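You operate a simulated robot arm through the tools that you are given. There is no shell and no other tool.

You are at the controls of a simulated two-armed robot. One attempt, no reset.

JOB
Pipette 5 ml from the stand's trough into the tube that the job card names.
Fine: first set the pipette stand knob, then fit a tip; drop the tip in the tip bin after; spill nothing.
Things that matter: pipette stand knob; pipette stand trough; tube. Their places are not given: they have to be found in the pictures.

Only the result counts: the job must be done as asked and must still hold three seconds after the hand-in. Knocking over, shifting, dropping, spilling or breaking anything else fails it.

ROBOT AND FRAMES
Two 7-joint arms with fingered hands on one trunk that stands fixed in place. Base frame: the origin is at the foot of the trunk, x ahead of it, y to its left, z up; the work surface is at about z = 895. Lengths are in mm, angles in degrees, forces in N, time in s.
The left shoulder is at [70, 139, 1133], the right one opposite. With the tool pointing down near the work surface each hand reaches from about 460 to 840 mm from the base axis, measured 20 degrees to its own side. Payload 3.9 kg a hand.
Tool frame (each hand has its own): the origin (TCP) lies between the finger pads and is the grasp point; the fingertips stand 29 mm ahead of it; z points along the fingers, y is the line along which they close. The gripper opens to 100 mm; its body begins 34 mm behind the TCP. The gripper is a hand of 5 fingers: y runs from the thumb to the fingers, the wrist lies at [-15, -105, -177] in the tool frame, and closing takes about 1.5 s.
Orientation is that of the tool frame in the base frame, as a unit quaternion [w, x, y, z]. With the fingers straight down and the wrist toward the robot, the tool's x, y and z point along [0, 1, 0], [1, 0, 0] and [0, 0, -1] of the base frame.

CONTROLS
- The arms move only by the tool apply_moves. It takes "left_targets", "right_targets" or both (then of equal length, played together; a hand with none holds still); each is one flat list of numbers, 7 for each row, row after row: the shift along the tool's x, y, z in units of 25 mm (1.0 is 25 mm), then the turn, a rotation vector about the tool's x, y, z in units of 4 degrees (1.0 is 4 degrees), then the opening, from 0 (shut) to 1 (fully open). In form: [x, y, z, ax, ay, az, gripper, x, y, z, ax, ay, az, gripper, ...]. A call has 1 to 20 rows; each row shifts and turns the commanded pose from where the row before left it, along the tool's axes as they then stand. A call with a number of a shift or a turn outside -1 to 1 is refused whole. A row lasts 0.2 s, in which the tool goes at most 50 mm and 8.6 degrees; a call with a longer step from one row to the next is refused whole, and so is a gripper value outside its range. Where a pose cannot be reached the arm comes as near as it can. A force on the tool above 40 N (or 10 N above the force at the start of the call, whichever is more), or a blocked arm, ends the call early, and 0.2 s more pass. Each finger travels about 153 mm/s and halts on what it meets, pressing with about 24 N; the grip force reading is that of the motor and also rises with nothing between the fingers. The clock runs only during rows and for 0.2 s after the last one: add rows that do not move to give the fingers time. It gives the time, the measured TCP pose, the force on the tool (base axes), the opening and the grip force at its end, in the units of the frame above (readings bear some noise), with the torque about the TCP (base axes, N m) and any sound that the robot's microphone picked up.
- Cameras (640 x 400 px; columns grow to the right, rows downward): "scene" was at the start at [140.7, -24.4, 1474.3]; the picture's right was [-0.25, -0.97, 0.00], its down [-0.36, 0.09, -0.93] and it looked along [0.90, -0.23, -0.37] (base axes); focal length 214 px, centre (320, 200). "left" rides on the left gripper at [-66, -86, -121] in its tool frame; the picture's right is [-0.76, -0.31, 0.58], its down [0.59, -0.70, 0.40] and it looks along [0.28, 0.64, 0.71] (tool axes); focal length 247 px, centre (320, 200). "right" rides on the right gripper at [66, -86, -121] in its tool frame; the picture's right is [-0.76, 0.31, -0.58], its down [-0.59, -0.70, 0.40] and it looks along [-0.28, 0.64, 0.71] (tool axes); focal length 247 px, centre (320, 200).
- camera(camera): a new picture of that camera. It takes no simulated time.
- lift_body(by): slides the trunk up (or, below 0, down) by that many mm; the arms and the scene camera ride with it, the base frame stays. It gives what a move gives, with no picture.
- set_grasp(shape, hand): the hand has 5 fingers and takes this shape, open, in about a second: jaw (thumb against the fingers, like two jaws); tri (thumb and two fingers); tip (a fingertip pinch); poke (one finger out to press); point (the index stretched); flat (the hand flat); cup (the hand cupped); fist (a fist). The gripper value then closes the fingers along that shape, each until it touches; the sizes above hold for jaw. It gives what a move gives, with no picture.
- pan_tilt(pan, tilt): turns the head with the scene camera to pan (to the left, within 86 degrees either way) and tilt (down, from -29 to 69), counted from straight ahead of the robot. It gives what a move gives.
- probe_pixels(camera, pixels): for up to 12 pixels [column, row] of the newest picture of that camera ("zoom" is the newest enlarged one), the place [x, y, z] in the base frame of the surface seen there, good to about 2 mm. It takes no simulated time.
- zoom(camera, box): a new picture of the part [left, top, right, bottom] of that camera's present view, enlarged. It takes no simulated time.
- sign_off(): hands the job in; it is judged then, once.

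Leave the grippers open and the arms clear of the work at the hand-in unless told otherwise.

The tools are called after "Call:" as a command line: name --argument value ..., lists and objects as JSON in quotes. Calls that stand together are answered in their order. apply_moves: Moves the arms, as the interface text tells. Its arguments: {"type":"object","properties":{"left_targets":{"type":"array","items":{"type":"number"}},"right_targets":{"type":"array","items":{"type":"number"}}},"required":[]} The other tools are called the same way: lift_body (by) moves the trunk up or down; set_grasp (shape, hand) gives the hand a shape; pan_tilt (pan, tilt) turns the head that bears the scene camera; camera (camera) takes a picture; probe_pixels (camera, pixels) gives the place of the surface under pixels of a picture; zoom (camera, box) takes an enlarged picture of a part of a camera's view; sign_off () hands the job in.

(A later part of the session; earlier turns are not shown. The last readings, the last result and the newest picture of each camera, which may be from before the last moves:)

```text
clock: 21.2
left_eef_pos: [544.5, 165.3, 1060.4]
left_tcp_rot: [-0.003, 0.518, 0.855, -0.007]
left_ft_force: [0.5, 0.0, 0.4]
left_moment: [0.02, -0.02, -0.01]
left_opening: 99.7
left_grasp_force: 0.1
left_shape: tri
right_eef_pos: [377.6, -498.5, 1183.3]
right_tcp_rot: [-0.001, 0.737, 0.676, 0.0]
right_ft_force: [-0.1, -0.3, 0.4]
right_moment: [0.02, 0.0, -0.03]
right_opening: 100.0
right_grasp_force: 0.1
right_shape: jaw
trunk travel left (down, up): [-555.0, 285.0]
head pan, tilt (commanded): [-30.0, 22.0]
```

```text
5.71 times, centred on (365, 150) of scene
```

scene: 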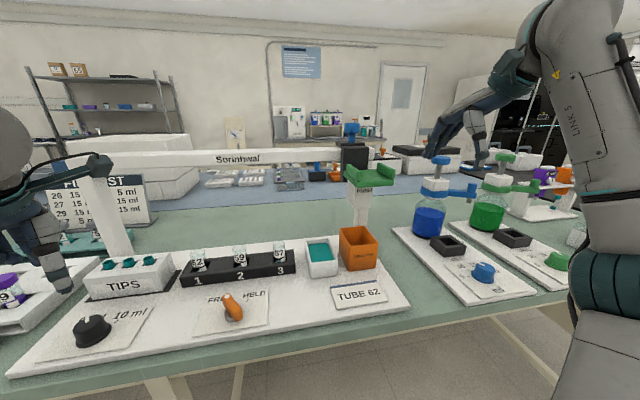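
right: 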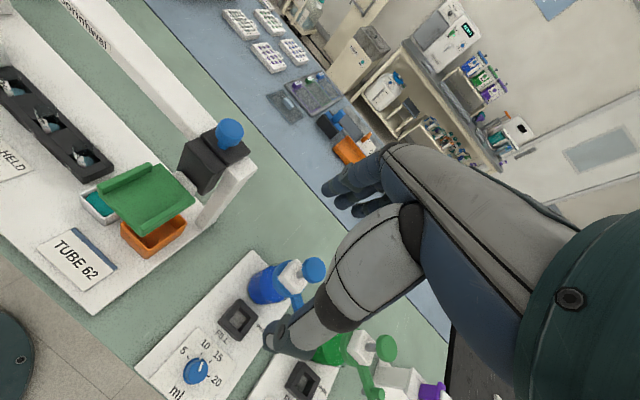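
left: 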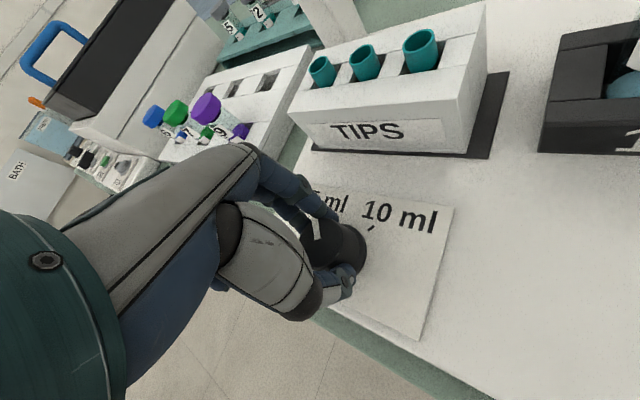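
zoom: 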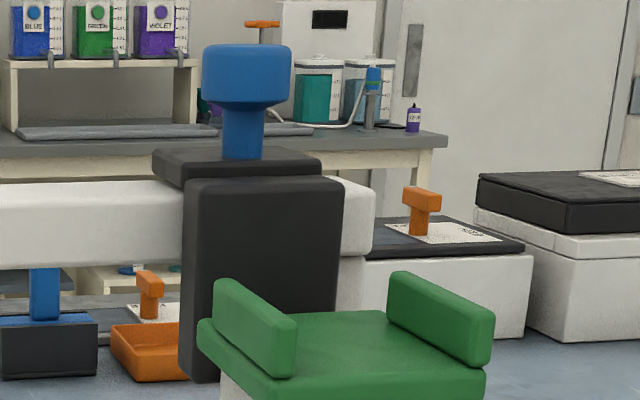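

Call:
zoom --camera "scene" --box '[345, 155, 395, 235]'

Call:
probe_pixels --camera "zoom" --pixels '[[250, 285], [265, 300], [285, 300], [300, 300], [250, 340], [270, 340], [300, 340], [230, 180], [220, 220], [290, 250], [260, 265], [320, 255]]'

```text
5.00 times, centred on (370, 195) of scene
```

zoom: 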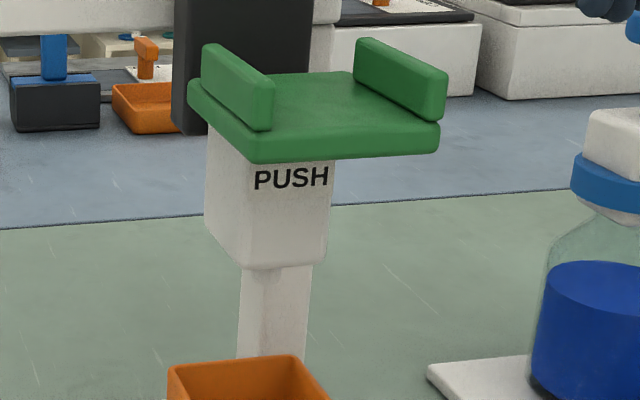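

```text
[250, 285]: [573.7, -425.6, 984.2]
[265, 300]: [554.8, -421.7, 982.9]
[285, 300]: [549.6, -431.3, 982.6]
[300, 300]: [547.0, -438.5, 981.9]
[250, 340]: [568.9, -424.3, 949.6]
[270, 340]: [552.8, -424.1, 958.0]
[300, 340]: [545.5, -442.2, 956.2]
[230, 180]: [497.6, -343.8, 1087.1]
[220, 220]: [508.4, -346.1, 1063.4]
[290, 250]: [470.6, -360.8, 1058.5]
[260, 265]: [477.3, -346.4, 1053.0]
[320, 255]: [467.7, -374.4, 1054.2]
```

The PUSH block is at u≈148–188, front v≈567, bottom z≈1052; the nozzle must be under it. I'll probe the tray's rims and surface to size the space for the hand.

Call:
probe_pixels --camera "zoom" --pixels '[[210, 46], [268, 84], [272, 118], [360, 42], [440, 84], [420, 112], [358, 70], [300, 100], [340, 80], [380, 110], [262, 150], [432, 138]]'

Call:
camera --camera "right"

```text
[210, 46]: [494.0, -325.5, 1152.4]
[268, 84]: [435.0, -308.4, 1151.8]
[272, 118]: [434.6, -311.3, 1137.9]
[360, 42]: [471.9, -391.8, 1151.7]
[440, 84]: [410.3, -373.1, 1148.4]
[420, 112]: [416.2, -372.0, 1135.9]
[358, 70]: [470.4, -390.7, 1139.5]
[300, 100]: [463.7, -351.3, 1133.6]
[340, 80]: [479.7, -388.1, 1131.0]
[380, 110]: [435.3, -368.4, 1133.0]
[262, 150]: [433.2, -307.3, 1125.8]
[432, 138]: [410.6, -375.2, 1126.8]
```

```text
taken
```

right: 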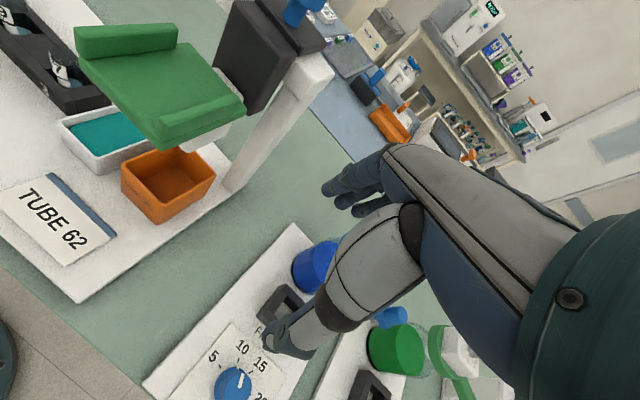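

Tray inner space: u≈141–201, top z≈1133.5. Now precise measurements of the tips, tubes, trough and bin from this viewpoint.

Call:
zoom --camera "scene" --box '[80, 245, 180, 305]'

Call:
probe_pixels --camera "zoom" --pixels '[[110, 105], [190, 100], [150, 135], [150, 88], [252, 88], [330, 82], [290, 118], [385, 72], [465, 70], [425, 105], [565, 60], [150, 112]]'

Call:
zoom --camera "scene" --box '[175, 235, 305, 300]'

Call:
probe_pixels --camera "zoom" --pixels '[[85, 70], [150, 70], [118, 110], [118, 60], [295, 50], [355, 50], [325, 90], [485, 30], [545, 30], [515, 75], [325, 43], [515, 27]]'

```text
6.40 times, centred on (130, 275) of scene
```

zoom: 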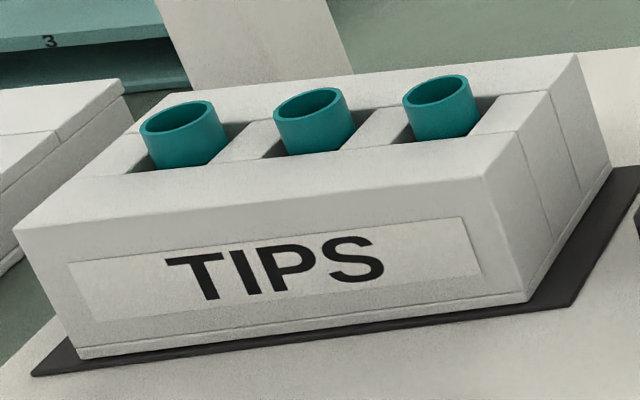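

```text
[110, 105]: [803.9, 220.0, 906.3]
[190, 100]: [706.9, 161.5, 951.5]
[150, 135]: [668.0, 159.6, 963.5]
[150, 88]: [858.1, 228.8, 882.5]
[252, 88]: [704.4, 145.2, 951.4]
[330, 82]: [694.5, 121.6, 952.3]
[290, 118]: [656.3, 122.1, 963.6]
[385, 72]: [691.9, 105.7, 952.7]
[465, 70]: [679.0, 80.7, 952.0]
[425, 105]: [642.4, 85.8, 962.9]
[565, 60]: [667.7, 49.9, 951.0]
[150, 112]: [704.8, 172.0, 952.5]
```

```text
4.92 times, centred on (240, 268) of scene
```

zoom: 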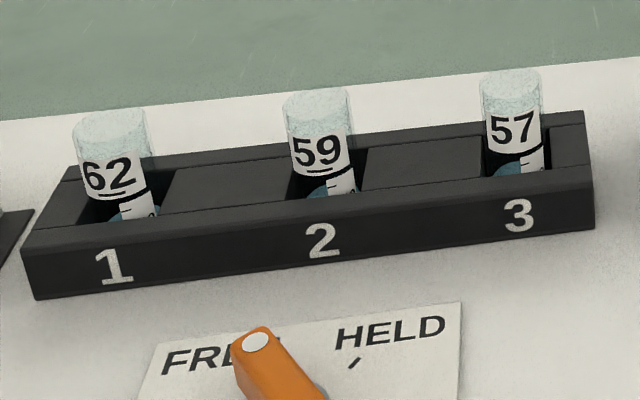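

```text
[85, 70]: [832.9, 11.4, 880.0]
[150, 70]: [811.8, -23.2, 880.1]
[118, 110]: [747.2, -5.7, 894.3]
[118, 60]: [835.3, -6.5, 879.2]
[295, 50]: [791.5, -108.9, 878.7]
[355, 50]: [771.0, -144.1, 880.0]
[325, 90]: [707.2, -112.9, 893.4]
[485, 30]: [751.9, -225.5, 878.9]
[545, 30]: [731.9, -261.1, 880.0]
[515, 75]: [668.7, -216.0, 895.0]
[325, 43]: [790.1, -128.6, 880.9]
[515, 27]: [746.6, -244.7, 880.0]
```

Call:
probe_pixels --camera "zoom" --pixels '[[82, 175], [110, 175], [137, 175], [292, 155], [320, 155], [346, 155], [490, 130], [514, 130], [538, 130], [35, 232], [582, 112], [592, 165]]'

Call:
zoom --camera "scene" --box '[80, 245, 180, 305]'

Call:
probe_pixels --camera "zoom" --pixels '[[143, 131], [212, 105], [185, 132], [276, 118], [345, 95], [315, 118], [405, 102], [468, 80], [442, 106], [178, 150], [310, 140], [440, 125]]'

```text
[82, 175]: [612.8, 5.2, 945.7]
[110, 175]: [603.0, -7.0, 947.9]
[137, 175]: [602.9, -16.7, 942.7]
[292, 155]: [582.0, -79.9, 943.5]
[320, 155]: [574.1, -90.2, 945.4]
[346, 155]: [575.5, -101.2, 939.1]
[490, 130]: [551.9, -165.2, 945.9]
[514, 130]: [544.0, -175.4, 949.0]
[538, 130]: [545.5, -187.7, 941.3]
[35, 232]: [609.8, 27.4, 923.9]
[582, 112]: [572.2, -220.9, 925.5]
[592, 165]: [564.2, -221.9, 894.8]
```

```text
6.40 times, centred on (130, 275) of scene
```

zoom: 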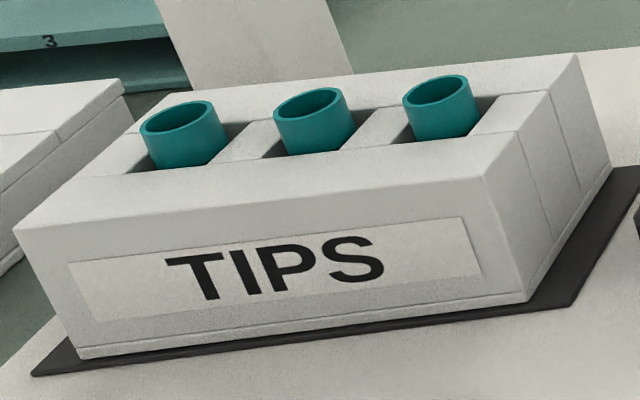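

```text
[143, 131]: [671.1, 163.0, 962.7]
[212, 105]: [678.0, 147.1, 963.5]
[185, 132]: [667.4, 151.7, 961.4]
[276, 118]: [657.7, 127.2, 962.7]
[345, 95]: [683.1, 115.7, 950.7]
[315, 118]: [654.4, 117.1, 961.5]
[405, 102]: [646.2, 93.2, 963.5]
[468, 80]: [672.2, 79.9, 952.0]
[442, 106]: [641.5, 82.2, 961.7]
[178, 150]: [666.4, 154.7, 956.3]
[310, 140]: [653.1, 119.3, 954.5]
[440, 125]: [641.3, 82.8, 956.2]
```

Positions in stand coordinates (u right, v back, stand angle ≈19.5°): tips u≈−372, −335, −296; tube 62 u≈−199; trough u≈85; bin/head u≈180; nozzle line v≈583. I raise the trunk back and shape the right hand "tri" for pushing the tray.

Call:
lift_body --by 220

Call:
set_grasp --hand "right" --shape "tri"

Call:
apply_moves --right_targets '[0.759, 0.325, 0.665, 0, 0, 0, 0.6, 0.759, 0.325, 0.665, 0, 0, 0, 0.4, 0.759, 0.325, 0.665, 0, 0, 0, 0.2, 0.759, 0.325, 0.665, 0, 0, 0, 0, 0.759, 0.325, 0.665, 0, 0, 0, 0, 0.759, 0.325, 0.665, 0, 0, 0, 0, 0.759, 0.325, 0.665, 0, 0, 0, 0, 0.759, 0.325, 0.665, 0, 0, 0, 0, 0, 0, 0, 0, 0, 0.9125, 0, 0, 0, 0, 0, 0, 0.9125, 0, 0, 0, 0, 0, 0, 0.9125, 0, 0, 0, 0, 0, 0, 0.9125, 0]'

Call:
camera --camera "right"

Call:
camera --camera "scene"

```text
clock: 23.5
left_eef_pos: [545.0, 166.1, 1279.4]
left_tcp_rot: [-0.004, 0.518, 0.855, -0.007]
left_ft_force: [0.1, -0.4, 0.4]
left_moment: [0.0, -0.02, 0.01]
left_opening: 99.8
left_grasp_force: 0.1
left_shape: tri
right_eef_pos: [380.2, -497.7, 1402.9]
right_tcp_rot: [0.001, 0.737, 0.676, 0.0]
right_ft_force: [1.5, 0.1, 0.3]
right_moment: [0.02, 0.0, 0.04]
right_opening: 99.7
right_grasp_force: 0.1
right_shape: jaw
trunk travel left (down, up): [-775.0, 65.0]
head pan, tilt (commanded): [-30.0, 22.0]
```

```text
clock: 24.4
left_eef_pos: [543.3, 165.7, 1279.8]
left_tcp_rot: [-0.003, 0.518, 0.855, -0.008]
left_ft_force: [-0.3, 0.6, -0.4]
left_moment: [-0.01, 0.01, -0.03]
left_opening: 99.8
left_grasp_force: 0.1
left_shape: tri
right_eef_pos: [379.2, -497.5, 1403.8]
right_tcp_rot: [0.0, 0.738, 0.675, 0.0]
right_ft_force: [0.2, -0.6, -1.2]
right_moment: [-0.01, -0.01, -0.02]
right_opening: 99.5
right_grasp_force: 0.0
right_shape: tri
trunk travel left (down, up): [-775.0, 65.0]
head pan, tilt (commanded): [-30.0, 22.0]
```

```text
clock: 27.0
left_eef_pos: [543.7, 165.5, 1278.9]
left_tcp_rot: [-0.003, 0.519, 0.855, -0.007]
left_ft_force: [-0.1, 0.0, -0.7]
left_moment: [0.0, 0.02, 0.04]
left_opening: 99.8
left_grasp_force: 0.1
left_shape: tri
right_eef_pos: [456.2, -351.9, 1271.2]
right_tcp_rot: [-0.002, 0.818, 0.576, 0.0]
right_ft_force: [-0.1, -0.2, 0.1]
right_moment: [0.0, -0.03, 0.0]
right_opening: 0.0
right_grasp_force: 23.9
right_shape: tri
trunk travel left (down, up): [-775.0, 65.0]
head pan, tilt (commanded): [-30.0, 22.0]
```

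```text
taken
```

right: 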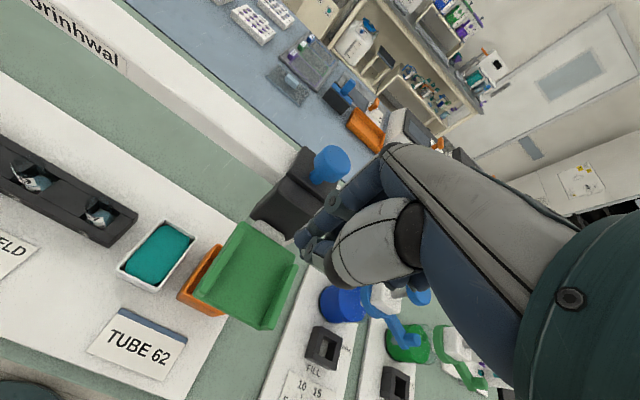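

```text
taken
```

scene: 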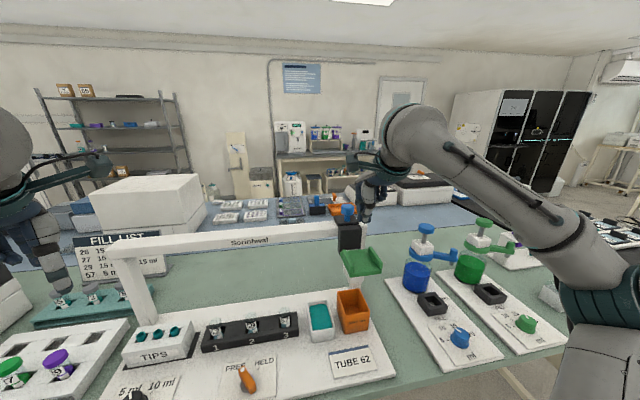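

Call:
zoom --camera "scene" --box '[320, 150, 420, 290]'

Call:
zoom --camera "right" --box '[180, 130, 420, 340]'

```text
2.86 times, centred on (370, 220) of scene
```

zoom: 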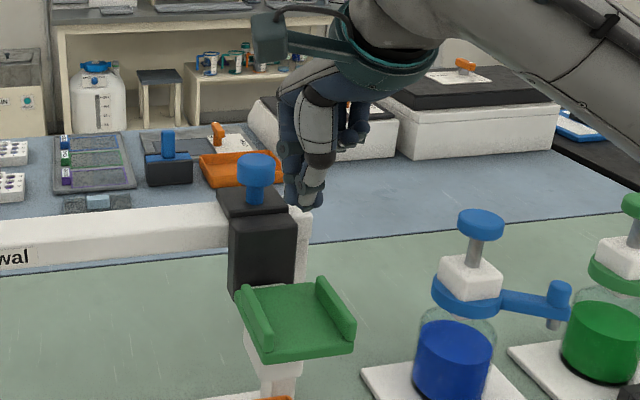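

```text
1.90 times, centred on (300, 235) of right
```

zoom: 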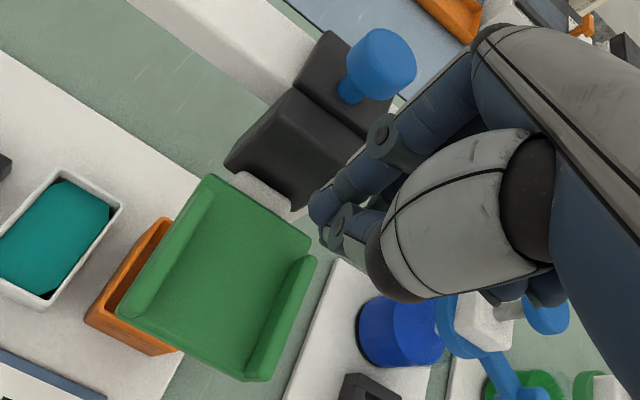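

I probe the closed fingertips to learn their offset from the TCP.

Call:
probe_pixels --camera "zoom" --pixels '[[325, 205], [345, 225], [345, 250], [330, 235], [240, 260], [355, 180], [380, 60]]'

Call:
zoom --camera "scene" --box '[350, 170, 390, 240]'

Call:
probe_pixels --camera "zoom" --pixels '[[300, 190], [320, 190], [280, 180], [340, 150], [300, 205], [330, 195]]'

```text
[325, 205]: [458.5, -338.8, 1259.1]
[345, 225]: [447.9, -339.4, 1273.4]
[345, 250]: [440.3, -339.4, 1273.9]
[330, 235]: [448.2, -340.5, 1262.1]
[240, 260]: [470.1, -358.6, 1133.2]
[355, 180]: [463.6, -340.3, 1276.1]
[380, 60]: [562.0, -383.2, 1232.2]
```

```text
5.71 times, centred on (370, 205) of scene
```

zoom: 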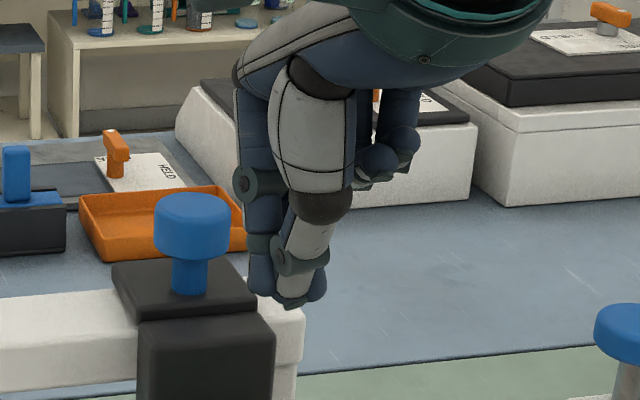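

```text
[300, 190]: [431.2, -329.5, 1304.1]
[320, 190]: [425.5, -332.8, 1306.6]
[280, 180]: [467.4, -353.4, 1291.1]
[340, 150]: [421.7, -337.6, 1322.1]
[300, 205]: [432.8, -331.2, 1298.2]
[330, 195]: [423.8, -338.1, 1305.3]
```

Fingertips are centred near the TCP, ~15–25 mm ahead. I lower toward the tray centre (fast to z≈1171, then small steps, to feel contact).

Call:
apply_moves --right_targets '[0, 0, 0.8, 0, 0, 0, 0, 0, 0, 0.8, 0, 0, 0, 0, 0, 0, 0.8, 0, 0, 0, 0, 0, 0, 0.8, 0, 0, 0, 0, 0, 0, 0.6, 0, 0, 0, 0]'

Call:
zoom --camera "scene" --box '[330, 180, 410, 290]'

Call:
zoom --camera "right" --box '[180, 130, 420, 340]'

```text
clock: 28.2
left_eef_pos: [546.1, 164.2, 1279.7]
left_tcp_rot: [-0.003, 0.517, 0.856, -0.007]
left_ft_force: [-0.1, -0.3, 0.5]
left_moment: [-0.01, -0.01, 0.02]
left_opening: 99.8
left_grasp_force: 0.1
left_shape: tri
right_eef_pos: [457.3, -353.0, 1174.5]
right_tcp_rot: [0.001, 0.817, 0.576, 0.0]
right_ft_force: [0.3, 0.7, 0.0]
right_moment: [0.02, 0.01, -0.04]
right_opening: 0.2
right_grasp_force: 23.7
right_shape: tri
trunk travel left (down, up): [-775.0, 65.0]
head pan, tilt (commanded): [-30.0, 22.0]
```

```text
3.64 times, centred on (370, 235) of scene
```

zoom: 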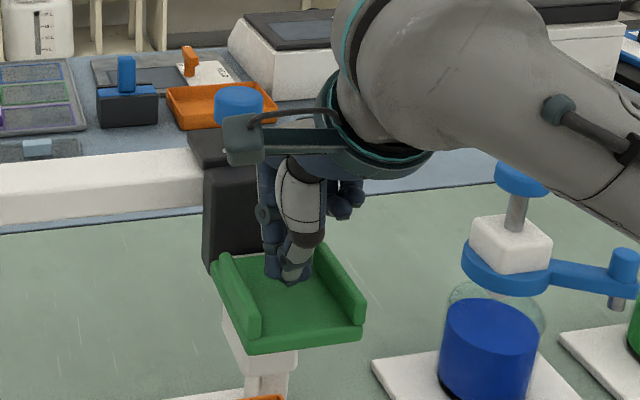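

```text
1.90 times, centred on (300, 235) of right
```

zoom: 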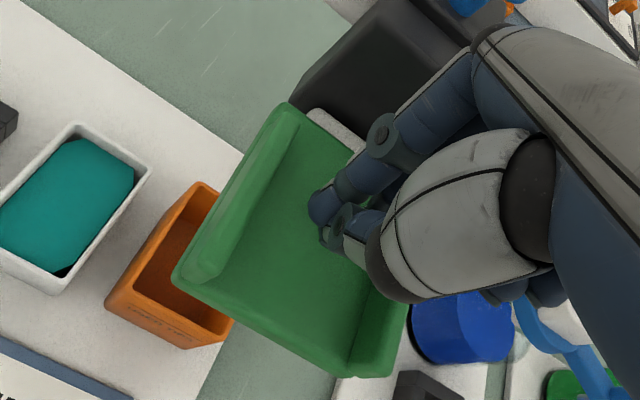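

Fingertips are just above the tray centre. Slow descent: 4 rows of 4 mm.

Call:
apply_moves --right_targets '[0, 0, 0.16, 0, 0, 0, 0, 0, 0, 0.16, 0, 0, 0, 0, 0, 0, 0.16, 0, 0, 0, 0, 0, 0, 0.16, 0, 0, 0, 0]'

```text
clock: 29.2
left_eef_pos: [543.5, 164.3, 1279.2]
left_tcp_rot: [-0.004, 0.518, 0.855, -0.008]
left_ft_force: [0.9, 0.0, 0.7]
left_moment: [-0.01, -0.01, 0.01]
left_opening: 99.9
left_grasp_force: 0.1
left_shape: tri
right_eef_pos: [457.5, -351.4, 1160.8]
right_tcp_rot: [0.001, 0.817, 0.577, 0.001]
right_ft_force: [0.1, -1.5, 2.4]
right_moment: [-0.02, 0.04, 0.06]
right_opening: 0.0
right_grasp_force: 24.0
right_shape: tri
trunk travel left (down, up): [-775.0, 65.0]
head pan, tilt (commanded): [-30.0, 22.0]
```

A slight upward force of 2.4 N at z≈1160.8: contact starting. Continue gently.

Call:
apply_moves --right_targets '[0, 0, 0.16, 0, 0, 0, 0, 0, 0, 0.16, 0, 0, 0, 0, 0, 0, 0.16, 0, 0, 0, 0, 0, 0, 0, 0, 0, 0, 0]'

Call:
zoom --camera "scene" --box '[330, 180, 410, 290]'

```text
clock: 30.2
left_eef_pos: [543.0, 165.2, 1279.6]
left_tcp_rot: [-0.003, 0.518, 0.855, -0.007]
left_ft_force: [-0.3, 0.1, -0.4]
left_moment: [0.01, 0.01, 0.01]
left_opening: 99.8
left_grasp_force: 0.0
left_shape: tri
right_eef_pos: [455.7, -351.7, 1147.4]
right_tcp_rot: [0.0, 0.817, 0.576, 0.0]
right_ft_force: [1.6, 0.8, 3.1]
right_moment: [0.0, -0.02, 0.03]
right_opening: 0.0
right_grasp_force: 24.4
right_shape: tri
trunk travel left (down, up): [-775.0, 65.0]
head pan, tilt (commanded): [-30.0, 22.0]
```

```text
3.64 times, centred on (370, 235) of scene
```

zoom: 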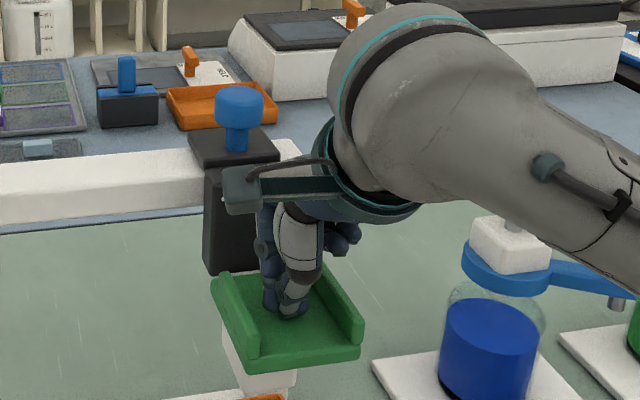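

The tray goes down with ~3 N. I raise 20 mm to see whether it springs back.

Call:
apply_moves --right_targets '[0, 0, -0.4, 0, 0, 0, 0, 0, 0, -0.4, 0, 0, 0, 0, 0, 0, 0, 0, 0, 0, 0]'

Call:
zoom --camera "scene" --box '[330, 180, 410, 290]'

Call:
probe_pixels --camera "zoom" --pixels '[[310, 335], [255, 300], [345, 310], [320, 290]]'

```text
clock: 31.0
left_eef_pos: [544.7, 165.3, 1278.8]
left_tcp_rot: [-0.003, 0.518, 0.855, -0.007]
left_ft_force: [-0.4, 0.4, 0.3]
left_moment: [0.02, 0.0, -0.01]
left_opening: 99.5
left_grasp_force: 0.0
left_shape: tri
right_eef_pos: [455.9, -351.8, 1167.0]
right_tcp_rot: [0.0, 0.817, 0.576, 0.001]
right_ft_force: [-0.7, 0.8, 0.0]
right_moment: [-0.01, -0.02, 0.03]
right_opening: 0.0
right_grasp_force: 23.6
right_shape: tri
trunk travel left (down, up): [-775.0, 65.0]
head pan, tilt (commanded): [-30.0, 22.0]
```

```text
3.64 times, centred on (370, 235) of scene
```

zoom: 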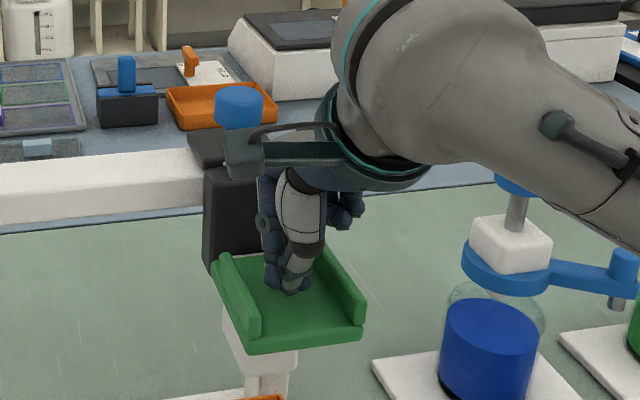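

```text
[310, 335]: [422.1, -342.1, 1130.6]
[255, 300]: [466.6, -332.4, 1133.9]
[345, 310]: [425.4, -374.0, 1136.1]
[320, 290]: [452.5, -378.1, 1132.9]
```

The head springs back up when released (so HELD is a brake to keep it down). Now slide the carriage left: fingertips 2–3 mm above the tray, pushing the left rim along tool +x (stand left). First 80 mm.

Call:
apply_moves --right_targets '[0, 0, 0.14, 0, 0, 0, 0, 0.4, 0, 0, 0, 0, 0, 0, 0.4, 0, 0, 0, 0, 0, 0, 0.4, 0, 0, 0, 0, 0, 0, 0.4, 0, 0, 0, 0, 0, 0, 0.4, 0, 0, 0, 0, 0, 0, 0.4, 0, 0, 0, 0, 0, 0, 0.4, 0, 0, 0, 0, 0, 0, 0.4, 0, 0, 0, 0, 0, 0]'

Call:
camera --camera "scene"

Call:
camera --camera "right"

```text
clock: 33.0
left_eef_pos: [543.5, 166.0, 1279.7]
left_tcp_rot: [-0.003, 0.518, 0.855, -0.007]
left_ft_force: [0.4, -0.2, 0.3]
left_moment: [-0.01, 0.01, -0.02]
left_opening: 99.7
left_grasp_force: 0.1
left_shape: tri
right_eef_pos: [484.1, -275.5, 1164.0]
right_tcp_rot: [0.0, 0.817, 0.576, 0.0]
right_ft_force: [-0.5, -1.0, -0.6]
right_moment: [-0.02, 0.04, 0.02]
right_opening: 0.1
right_grasp_force: 23.5
right_shape: tri
trunk travel left (down, up): [-775.0, 65.0]
head pan, tilt (commanded): [-30.0, 22.0]
```

```text
taken
```

scene: 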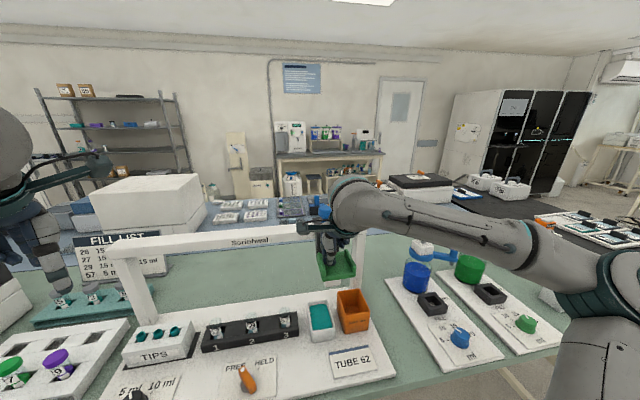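

```text
taken
```

right: 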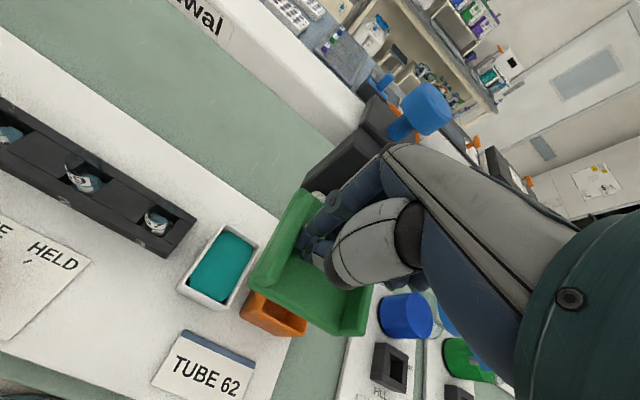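

Carriage moved easily (≈1 N). I move the left hand out of the way (left and up) while the right hand slides the carriage another 240 mm left.

Call:
apply_moves --left_targets '[0.75, 0.12, -0.4, 0, 0, 0, 1, 0.75, 0.12, -0.4, 0, 0, 0, 1, 0.75, 0.12, -0.4, 0, 0, 0, 1, 0.75, 0.12, -0.4, 0, 0, 0, 1, 0.75, 0.12, -0.4, 0, 0, 0, 1, 0.75, 0.12, -0.4, 0, 0, 0, 1, 0.75, 0.12, -0.4, 0, 0, 0, 1, 0.75, 0.12, -0.4, 0, 0, 0, 1, 0.75, 0.12, -0.4, 0, 0, 0, 1, 0.75, 0.12, -0.4, 0, 0, 0, 1, 0, 0, 0, 0, 0, 0, 1, 0, 0, 0, 0, 0, 0, 1, 0, 0, 0, 0, 0, 0, 1, 0, 0, 0, 0, 0, 0, 1, 0, 0, 0, 0, 0, 0, 1, 0, 0, 0, 0, 0, 0, 1]' --right_targets '[0.3, 0, 0, 0, 0, 0, 0, 0.6, 0, 0, 0, 0, 0, 0, 0.6, 0, 0, 0, 0, 0, 0, 0.6, 0, 0, 0, 0, 0, 0, 0.6, 0, 0, 0, 0, 0, 0, 0.6, 0, 0, 0, 0, 0, 0, 0.6, 0, 0, 0, 0, 0, 0, 0.6, 0, 0, 0, 0, 0, 0, 0.6, 0, 0, 0, 0, 0, 0, 0.6, 0, 0, 0, 0, 0, 0, 0.6, 0, 0, 0, 0, 0, 0, 0.6, 0, 0, 0, 0, 0, 0, 0.6, 0, 0, 0, 0, 0, 0, 0.6, 0, 0, 0, 0, 0, 0, 0.6, 0, 0, 0, 0, 0, 0, 0.6, 0, 0, 0, 0, 0, 0]'

Call:
camera --camera "scene"

Call:
camera --camera "right"

```text
clock: 36.4
left_eef_pos: [483.8, 345.2, 1381.3]
left_tcp_rot: [-0.004, 0.518, 0.855, -0.008]
left_ft_force: [-1.0, 0.0, -0.1]
left_moment: [0.0, -0.02, -0.01]
left_opening: 99.8
left_grasp_force: 0.0
left_shape: tri
right_eef_pos: [561.7, -57.6, 1165.0]
right_tcp_rot: [-0.001, 0.818, 0.576, 0.0]
right_ft_force: [-0.3, -2.9, -0.6]
right_moment: [-0.08, 0.03, 0.02]
right_opening: 0.0
right_grasp_force: 23.8
right_shape: tri
trunk travel left (down, up): [-775.0, 65.0]
head pan, tilt (commanded): [-30.0, 22.0]
```

```text
taken
```

scene: 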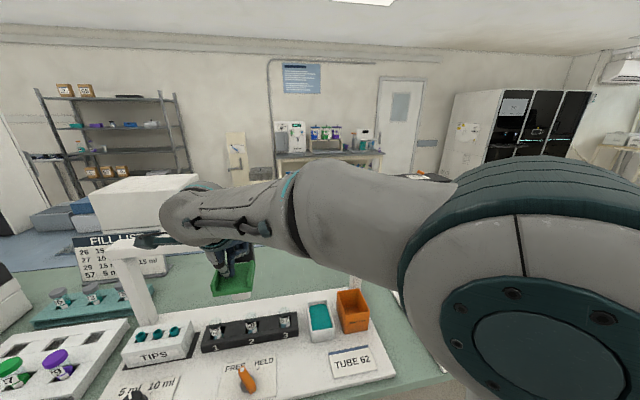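

```text
taken
```

right: 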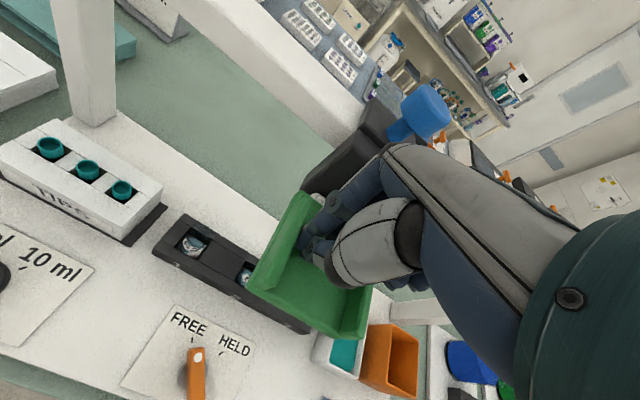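

The right hand pushes well. I measure where the tray is relative to the hand by probing in the right camera picture.

Call:
zoom --camera "right" --box '[220, 150, 420, 350]'

Call:
probe_pixels --camera "zoom" --pixels '[[170, 260], [285, 85], [265, 130], [205, 250], [445, 330], [400, 350], [300, 290], [560, 140], [510, 170], [380, 130], [330, 170], [470, 100]]'

```text
2.00 times, centred on (320, 250) of right
```

zoom: 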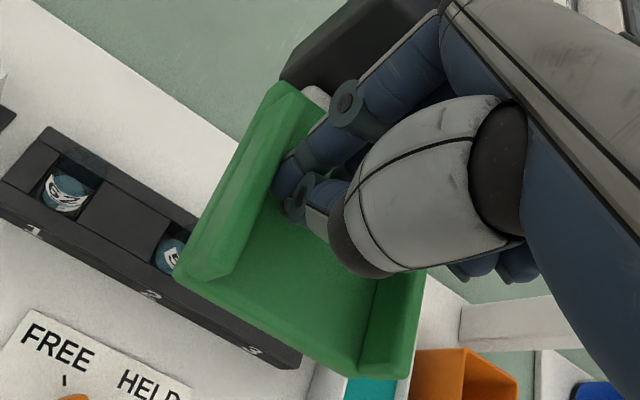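

```text
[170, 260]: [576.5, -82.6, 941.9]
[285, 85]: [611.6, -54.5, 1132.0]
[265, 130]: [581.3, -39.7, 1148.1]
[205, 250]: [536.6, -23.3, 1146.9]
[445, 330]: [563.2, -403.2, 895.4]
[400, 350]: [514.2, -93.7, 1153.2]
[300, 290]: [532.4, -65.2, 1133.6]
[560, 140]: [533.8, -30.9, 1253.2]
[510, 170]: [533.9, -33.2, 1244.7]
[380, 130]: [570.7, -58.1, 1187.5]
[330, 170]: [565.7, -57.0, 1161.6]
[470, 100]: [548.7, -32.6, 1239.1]
```

Head centre ≈ u −120.5 with the hand at u −133.3 (offset ≈ +13 mm). To reach tip T3 (u≈−296) I need ~175 mm more. I go 162 mm, then look.

Call:
apply_moves --right_targets '[0.5, 0, 0, 0, 0, 0, 0, 0.5, 0, 0, 0, 0, 0, 0, 0.5, 0, 0, 0, 0, 0, 0, 0.5, 0, 0, 0, 0, 0, 0, 0.5, 0, 0, 0, 0, 0, 0, 0.5, 0, 0, 0, 0, 0, 0, 0.5, 0, 0, 0, 0, 0, 0, 0.5, 0, 0, 0, 0, 0, 0, 0.5, 0, 0, 0, 0, 0, 0, 0.5, 0, 0, 0, 0, 0, 0, 0.5, 0, 0, 0, 0, 0, 0, 0.5, 0, 0, 0, 0, 0, 0, 0.5, 0, 0, 0, 0, 0, 0]'

Call:
camera --camera "scene"

Call:
camera --camera "right"

Call:
camera --camera "left"

```text
clock: 39.4
left_eef_pos: [483.0, 345.2, 1379.4]
left_tcp_rot: [-0.004, 0.518, 0.855, -0.007]
left_ft_force: [-0.2, 0.1, -0.9]
left_moment: [0.0, 0.06, -0.01]
left_opening: 99.7
left_grasp_force: 0.0
left_shape: tri
right_eef_pos: [631.8, 59.1, 1199.2]
right_tcp_rot: [-0.032, 0.832, 0.552, 0.033]
right_ft_force: [-0.5, 0.0, -0.6]
right_moment: [-0.02, 0.04, -0.01]
right_opening: 0.0
right_grasp_force: 23.8
right_shape: tri
trunk travel left (down, up): [-775.0, 65.0]
head pan, tilt (commanded): [-30.0, 22.0]
stopped in row 13 (right hand): the arm was blocked; the commanded pose is now the measured one
```

```text
taken
```

scene: 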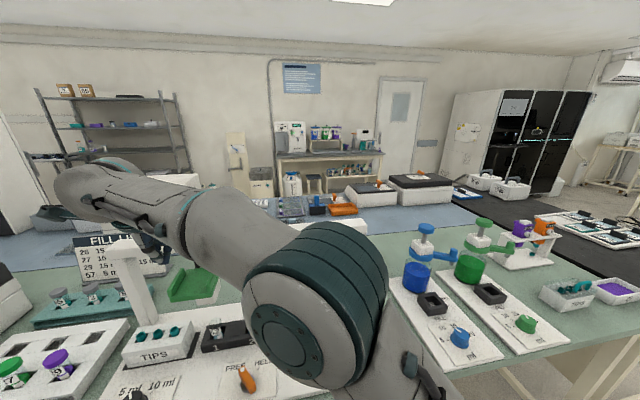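

```text
taken
```

right: 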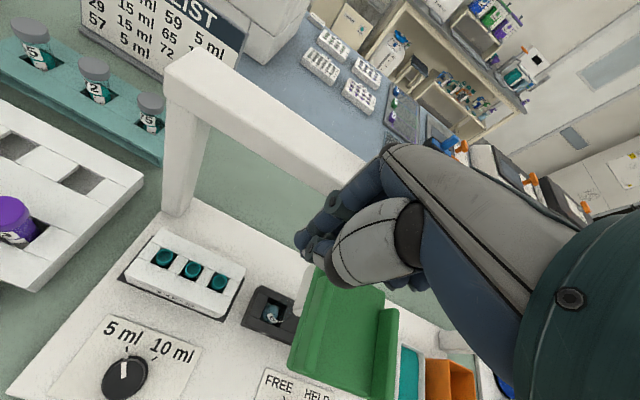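

```text
taken
```

left: 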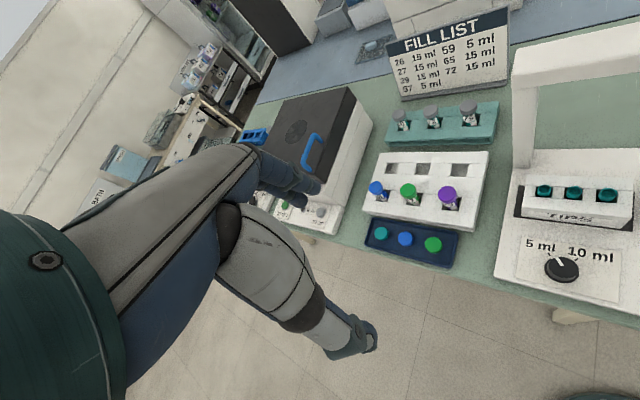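

The right arm hit its reach limit: the hand rode up to z≈1199 and over the left rim (it is now left of the tray). The carriage is left at some place left of tube 1. I will withdraw the right hand upward then to the right, and use the left hand for the rest of this stretch.

Call:
apply_moves --right_targets '[0, 0, -0.6, 0, 0, 0, 0, 0, 0, -1, 0, 0, 0, 0, 0, 0, -1, 0, 0, 0, 0, 0, 0, -1, 0, 0, 0, 0, 0, 0, -1, 0, 0, 0, 0, 0, 0, -1, 0, 0, 0, 0]'

Call:
camera --camera "scene"

```text
clock: 40.8
left_eef_pos: [482.1, 344.9, 1380.6]
left_tcp_rot: [-0.002, 0.518, 0.856, -0.007]
left_ft_force: [-0.3, 0.2, 0.9]
left_moment: [0.01, -0.02, 0.02]
left_opening: 100.0
left_grasp_force: 0.1
left_shape: tri
right_eef_pos: [625.7, 14.1, 1321.1]
right_tcp_rot: [-0.04, 0.839, 0.541, 0.035]
right_ft_force: [0.3, -0.3, -0.5]
right_moment: [-0.02, 0.02, -0.02]
right_opening: 0.1
right_grasp_force: 24.4
right_shape: tri
right hand out of reach, approached as far as the arm can: row 5, 6
trunk travel left (down, up): [-775.0, 65.0]
head pan, tilt (commanded): [-30.0, 22.0]
```

```text
taken
```

scene: 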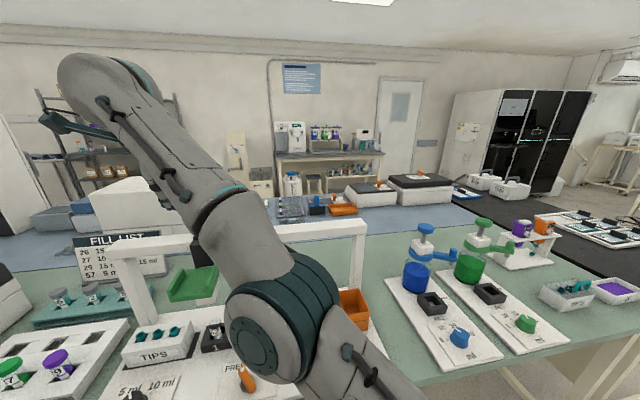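

Now I bring the right hand back to the right side, restoring its level orientation at the end.

Call:
apply_moves --right_targets '[-0.935, -0.089, -0.251, 0, 0, 0, 0, -0.935, -0.089, -0.251, 0, 0, 0, 0, -0.935, -0.089, -0.251, 0, 0, 0, 0, -0.935, -0.089, -0.251, 0, 0, 0, 0, -0.935, -0.089, -0.251, 0, 0, 0, 0, -0.935, -0.089, -0.251, 0, 0, 0, 0, -0.935, -0.089, -0.251, 0, 0, 0, 0, -0.935, -0.089, -0.251, 0, 0, 0, 0, -0.935, -0.089, -0.251, 0, 0, 0, 0, -0.935, -0.089, -0.251, 0, 0, 0, 0, -0.935, -0.089, -0.251, 0, 0, 0, 0, -0.935, -0.089, -0.251, 0, 0, 0, 0, -0.935, -0.089, -0.251, 0, 0, 0, 0, -0.935, -0.089, -0.251, 0, 0, 0, 0, -0.935, -0.089, -0.251, 0, 0, 0, 0, 0, 0, 0, -0.07, -0.375, -0.31, 0, 0, 0, 0, -0.07, -0.375, -0.31, 0, 0, 0, 0, -0.07, -0.375, -0.31, 0, 0, 0, 0, -0.07, -0.375, -0.31, 0]'

Call:
camera --camera "scene"

```text
clock: 44.8
left_eef_pos: [483.7, 346.1, 1379.7]
left_tcp_rot: [-0.003, 0.518, 0.855, -0.007]
left_ft_force: [-0.3, -0.2, 0.0]
left_moment: [-0.03, -0.02, 0.01]
left_opening: 100.0
left_grasp_force: 0.1
left_shape: tri
right_eef_pos: [535.3, -252.6, 1468.5]
right_tcp_rot: [0.008, 0.807, 0.59, -0.006]
right_ft_force: [-0.1, 0.3, -0.5]
right_moment: [0.04, -0.02, -0.02]
right_opening: 0.0
right_grasp_force: 23.7
right_shape: tri
right hand out of reach, approached as far as the arm can: row 1, 2, 3, 4, 5, 6, 7, 8, 9, 10, 11, 12, 13, 15
trunk travel left (down, up): [-775.0, 65.0]
head pan, tilt (commanded): [-30.0, 22.0]
```

```text
taken
```

scene: 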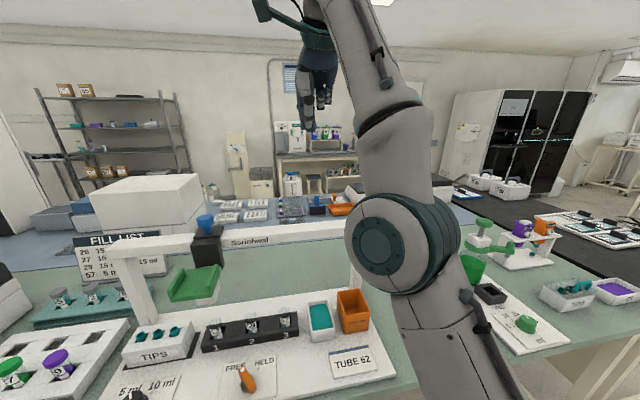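

The carriage is now visible: blue button at (205,222), tray at (195,283). I probe it to find its u position, and move the right hand further right/back.

Call:
zoom --camera "scene" --box '[110, 200, 250, 380]'

Call:
probe_pixels --camera "zoom" --pixels '[[212, 40], [225, 110], [200, 145], [258, 155], [160, 200], [225, 190], [220, 210], [200, 175], [145, 190], [244, 180], [190, 90], [260, 100]]'

Call:
apply_moves --right_targets '[-0.6, -0.9, 0.2, 0, 0, 0, 0, -0.6, -0.9, 0.2, 0, 0, 0, 0, -0.6, -0.9, 0.2, 0, 0, 0, 0, -0.6, -0.9, 0.2, 0, 0, 0, 0, -0.6, -0.9, 0.2, 0, 0, 0, 0, -0.6, -0.9, 0.2, 0, 0, 0, 0]'

Call:
camera --camera "scene"

```text
2.22 times, centred on (180, 290) of scene
```

zoom: 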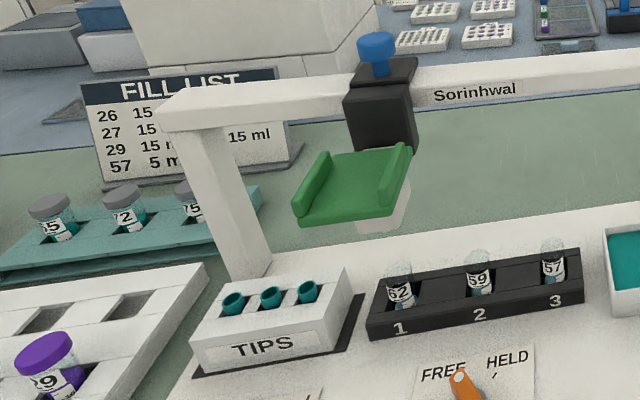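

```text
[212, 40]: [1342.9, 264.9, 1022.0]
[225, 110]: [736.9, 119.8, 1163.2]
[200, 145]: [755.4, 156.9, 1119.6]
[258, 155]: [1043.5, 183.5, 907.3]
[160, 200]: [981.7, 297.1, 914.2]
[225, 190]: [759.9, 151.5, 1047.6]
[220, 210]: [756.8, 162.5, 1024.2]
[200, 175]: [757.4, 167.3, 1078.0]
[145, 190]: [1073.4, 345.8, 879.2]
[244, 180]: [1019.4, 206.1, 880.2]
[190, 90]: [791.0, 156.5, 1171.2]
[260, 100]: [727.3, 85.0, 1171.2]
```

```text
clock: 46.2
left_eef_pos: [482.9, 344.8, 1380.3]
left_tcp_rot: [-0.003, 0.518, 0.855, -0.007]
left_ft_force: [-0.1, 0.3, 0.2]
left_moment: [0.0, 0.01, 0.0]
left_opening: 99.8
left_grasp_force: 0.0
left_shape: tri
right_eef_pos: [425.2, -307.6, 1525.6]
right_tcp_rot: [0.008, 0.807, 0.59, -0.005]
right_ft_force: [-0.5, -0.3, -0.3]
right_moment: [-0.01, -0.02, -0.03]
right_opening: 0.0
right_grasp_force: 23.5
right_shape: tri
right hand out of reach, approached as far as the arm can: row 1, 2, 3, 4, 5, 6
trunk travel left (down, up): [-775.0, 65.0]
head pan, tilt (commanded): [-30.0, 22.0]
```

```text
taken
```

scene: 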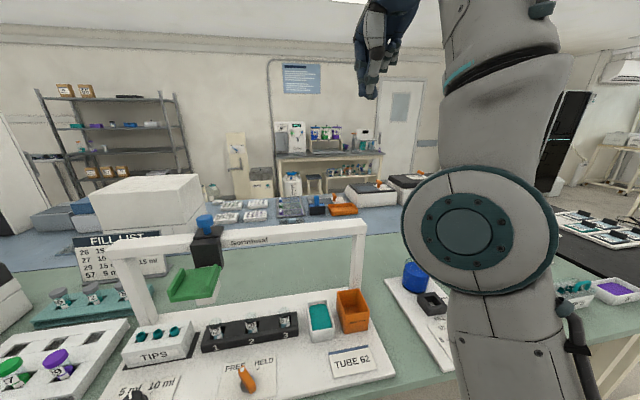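

My commanded right-hand pose ran too near the body. I send it forward and right to a comfortable spot (≈(378,−476,1376)).

Call:
apply_moves --right_targets '[-0.67, 0.83, 0, 0, 0, 0, 0, -0.67, 0.83, 0, 0, 0, 0, 0, -0.67, 0.83, 0, 0, 0, 0, 0, -0.67, 0.83, 0, 0, 0, 0, 0, -0.67, 0.83, 0, 0, 0, 0, 0, -0.67, 0.83, 0, 0, 0, 0, 0, 0, 0, 0, 0, 0, 0, 0]'

Call:
camera --camera "scene"

```text
clock: 47.8
left_eef_pos: [484.2, 347.4, 1379.2]
left_tcp_rot: [-0.004, 0.518, 0.855, -0.008]
left_ft_force: [-0.3, -0.6, 0.6]
left_moment: [-0.03, -0.04, 0.02]
left_opening: 100.1
left_grasp_force: 0.1
left_shape: tri
right_eef_pos: [463.7, -403.5, 1487.4]
right_tcp_rot: [0.008, 0.808, 0.59, -0.006]
right_ft_force: [0.4, -1.1, 0.1]
right_moment: [0.05, 0.0, 0.0]
right_opening: 0.0
right_grasp_force: 24.4
right_shape: tri
right hand out of reach, approached as far as the arm can: row 1, 2, 3, 4, 5, 6
trunk travel left (down, up): [-775.0, 65.0]
head pan, tilt (commanded): [-30.0, 22.0]
```

```text
taken
```

scene: 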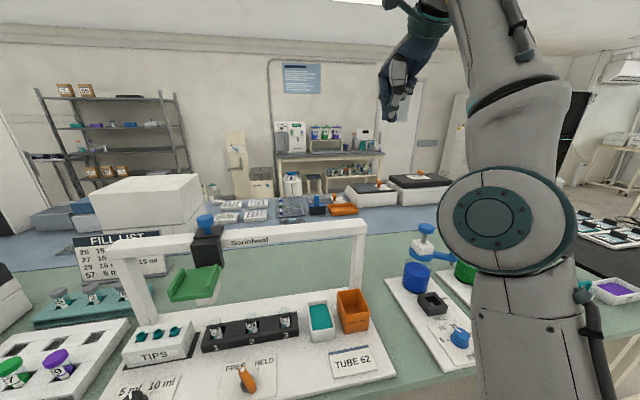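

The right arm is in an awkward elbow posture. I command it to a pose which worked earlier (≈(456,−352,1271), now free air above the bin) to let it settle.

Call:
apply_moves --right_targets '[0.75, 0.2, 0.66, 0, 0, 0, 0, 0.75, 0.2, 0.66, 0, 0, 0, 0, 0.75, 0.2, 0.66, 0, 0, 0, 0, 0.75, 0.2, 0.66, 0, 0, 0, 0, 0.75, 0.2, 0.66, 0, 0, 0, 0, 0.75, 0.2, 0.66, 0, 0, 0, 0, 0, 0, 0, 0, 0, 0, 0, 0, 0, 0, 0, 0, 0, 0]'

Call:
camera --camera "scene"

```text
clock: 49.6
left_eef_pos: [484.3, 345.6, 1380.1]
left_tcp_rot: [-0.003, 0.518, 0.855, -0.007]
left_ft_force: [1.2, -0.8, -0.5]
left_moment: [0.0, 0.02, 0.01]
left_opening: 99.7
left_grasp_force: 0.0
left_shape: tri
right_eef_pos: [526.5, -306.0, 1386.2]
right_tcp_rot: [0.008, 0.807, 0.59, -0.006]
right_ft_force: [0.2, 0.1, 0.7]
right_moment: [0.0, -0.01, -0.01]
right_opening: 0.1
right_grasp_force: 24.1
right_shape: tri
trunk travel left (down, up): [-775.0, 65.0]
head pan, tilt (commanded): [-30.0, 22.0]
```

```text
taken
```

scene: 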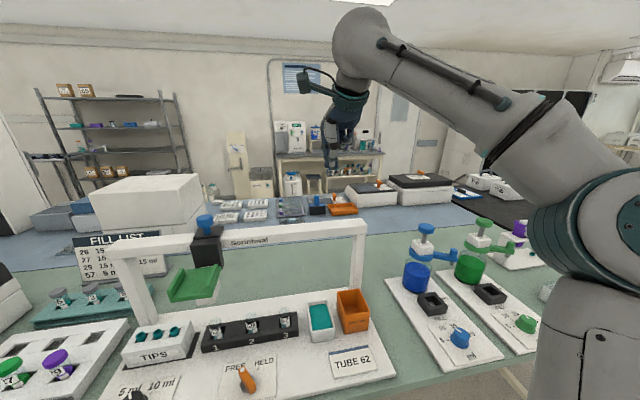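

The right arm is back in a normal posture and reachable. Now I measure the carriage in a fresh zoom.

Call:
zoom --camera "scene" --box '[120, 200, 260, 340]'

```text
2.86 times, centred on (190, 270) of scene
```

zoom: 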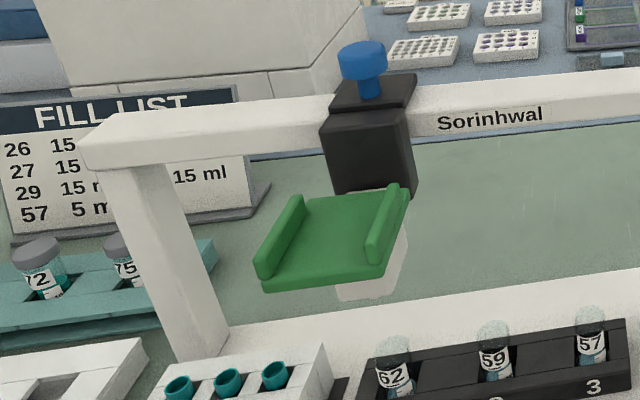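

Call:
probe_pixels --camera "zoom" --pixels '[[258, 265], [297, 198], [268, 265], [304, 200], [370, 252], [380, 255], [392, 187], [406, 192], [340, 220], [325, 115], [402, 118], [363, 60]]'

Call:
probe_pixels --camera "zoom" --pixels '[[265, 288], [378, 276], [340, 290], [390, 280], [330, 170], [410, 170], [180, 378], [226, 372], [275, 364], [395, 375], [495, 362], [592, 345]]'

```text
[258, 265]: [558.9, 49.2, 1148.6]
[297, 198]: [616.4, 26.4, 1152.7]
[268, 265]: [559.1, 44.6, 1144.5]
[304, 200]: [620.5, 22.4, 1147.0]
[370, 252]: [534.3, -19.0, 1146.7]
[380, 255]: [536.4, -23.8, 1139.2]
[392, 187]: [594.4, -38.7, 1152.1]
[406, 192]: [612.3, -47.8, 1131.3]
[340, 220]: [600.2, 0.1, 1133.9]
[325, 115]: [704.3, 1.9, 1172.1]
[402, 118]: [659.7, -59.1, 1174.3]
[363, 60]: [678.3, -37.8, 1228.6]
```

```text
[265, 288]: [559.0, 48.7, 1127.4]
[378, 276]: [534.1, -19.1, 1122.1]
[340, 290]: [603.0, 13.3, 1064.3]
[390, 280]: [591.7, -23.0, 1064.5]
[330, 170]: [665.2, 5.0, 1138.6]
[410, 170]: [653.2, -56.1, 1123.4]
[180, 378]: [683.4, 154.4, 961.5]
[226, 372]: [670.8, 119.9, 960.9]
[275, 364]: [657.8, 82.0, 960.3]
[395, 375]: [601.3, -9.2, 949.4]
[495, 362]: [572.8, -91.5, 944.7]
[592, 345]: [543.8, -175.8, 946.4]
```

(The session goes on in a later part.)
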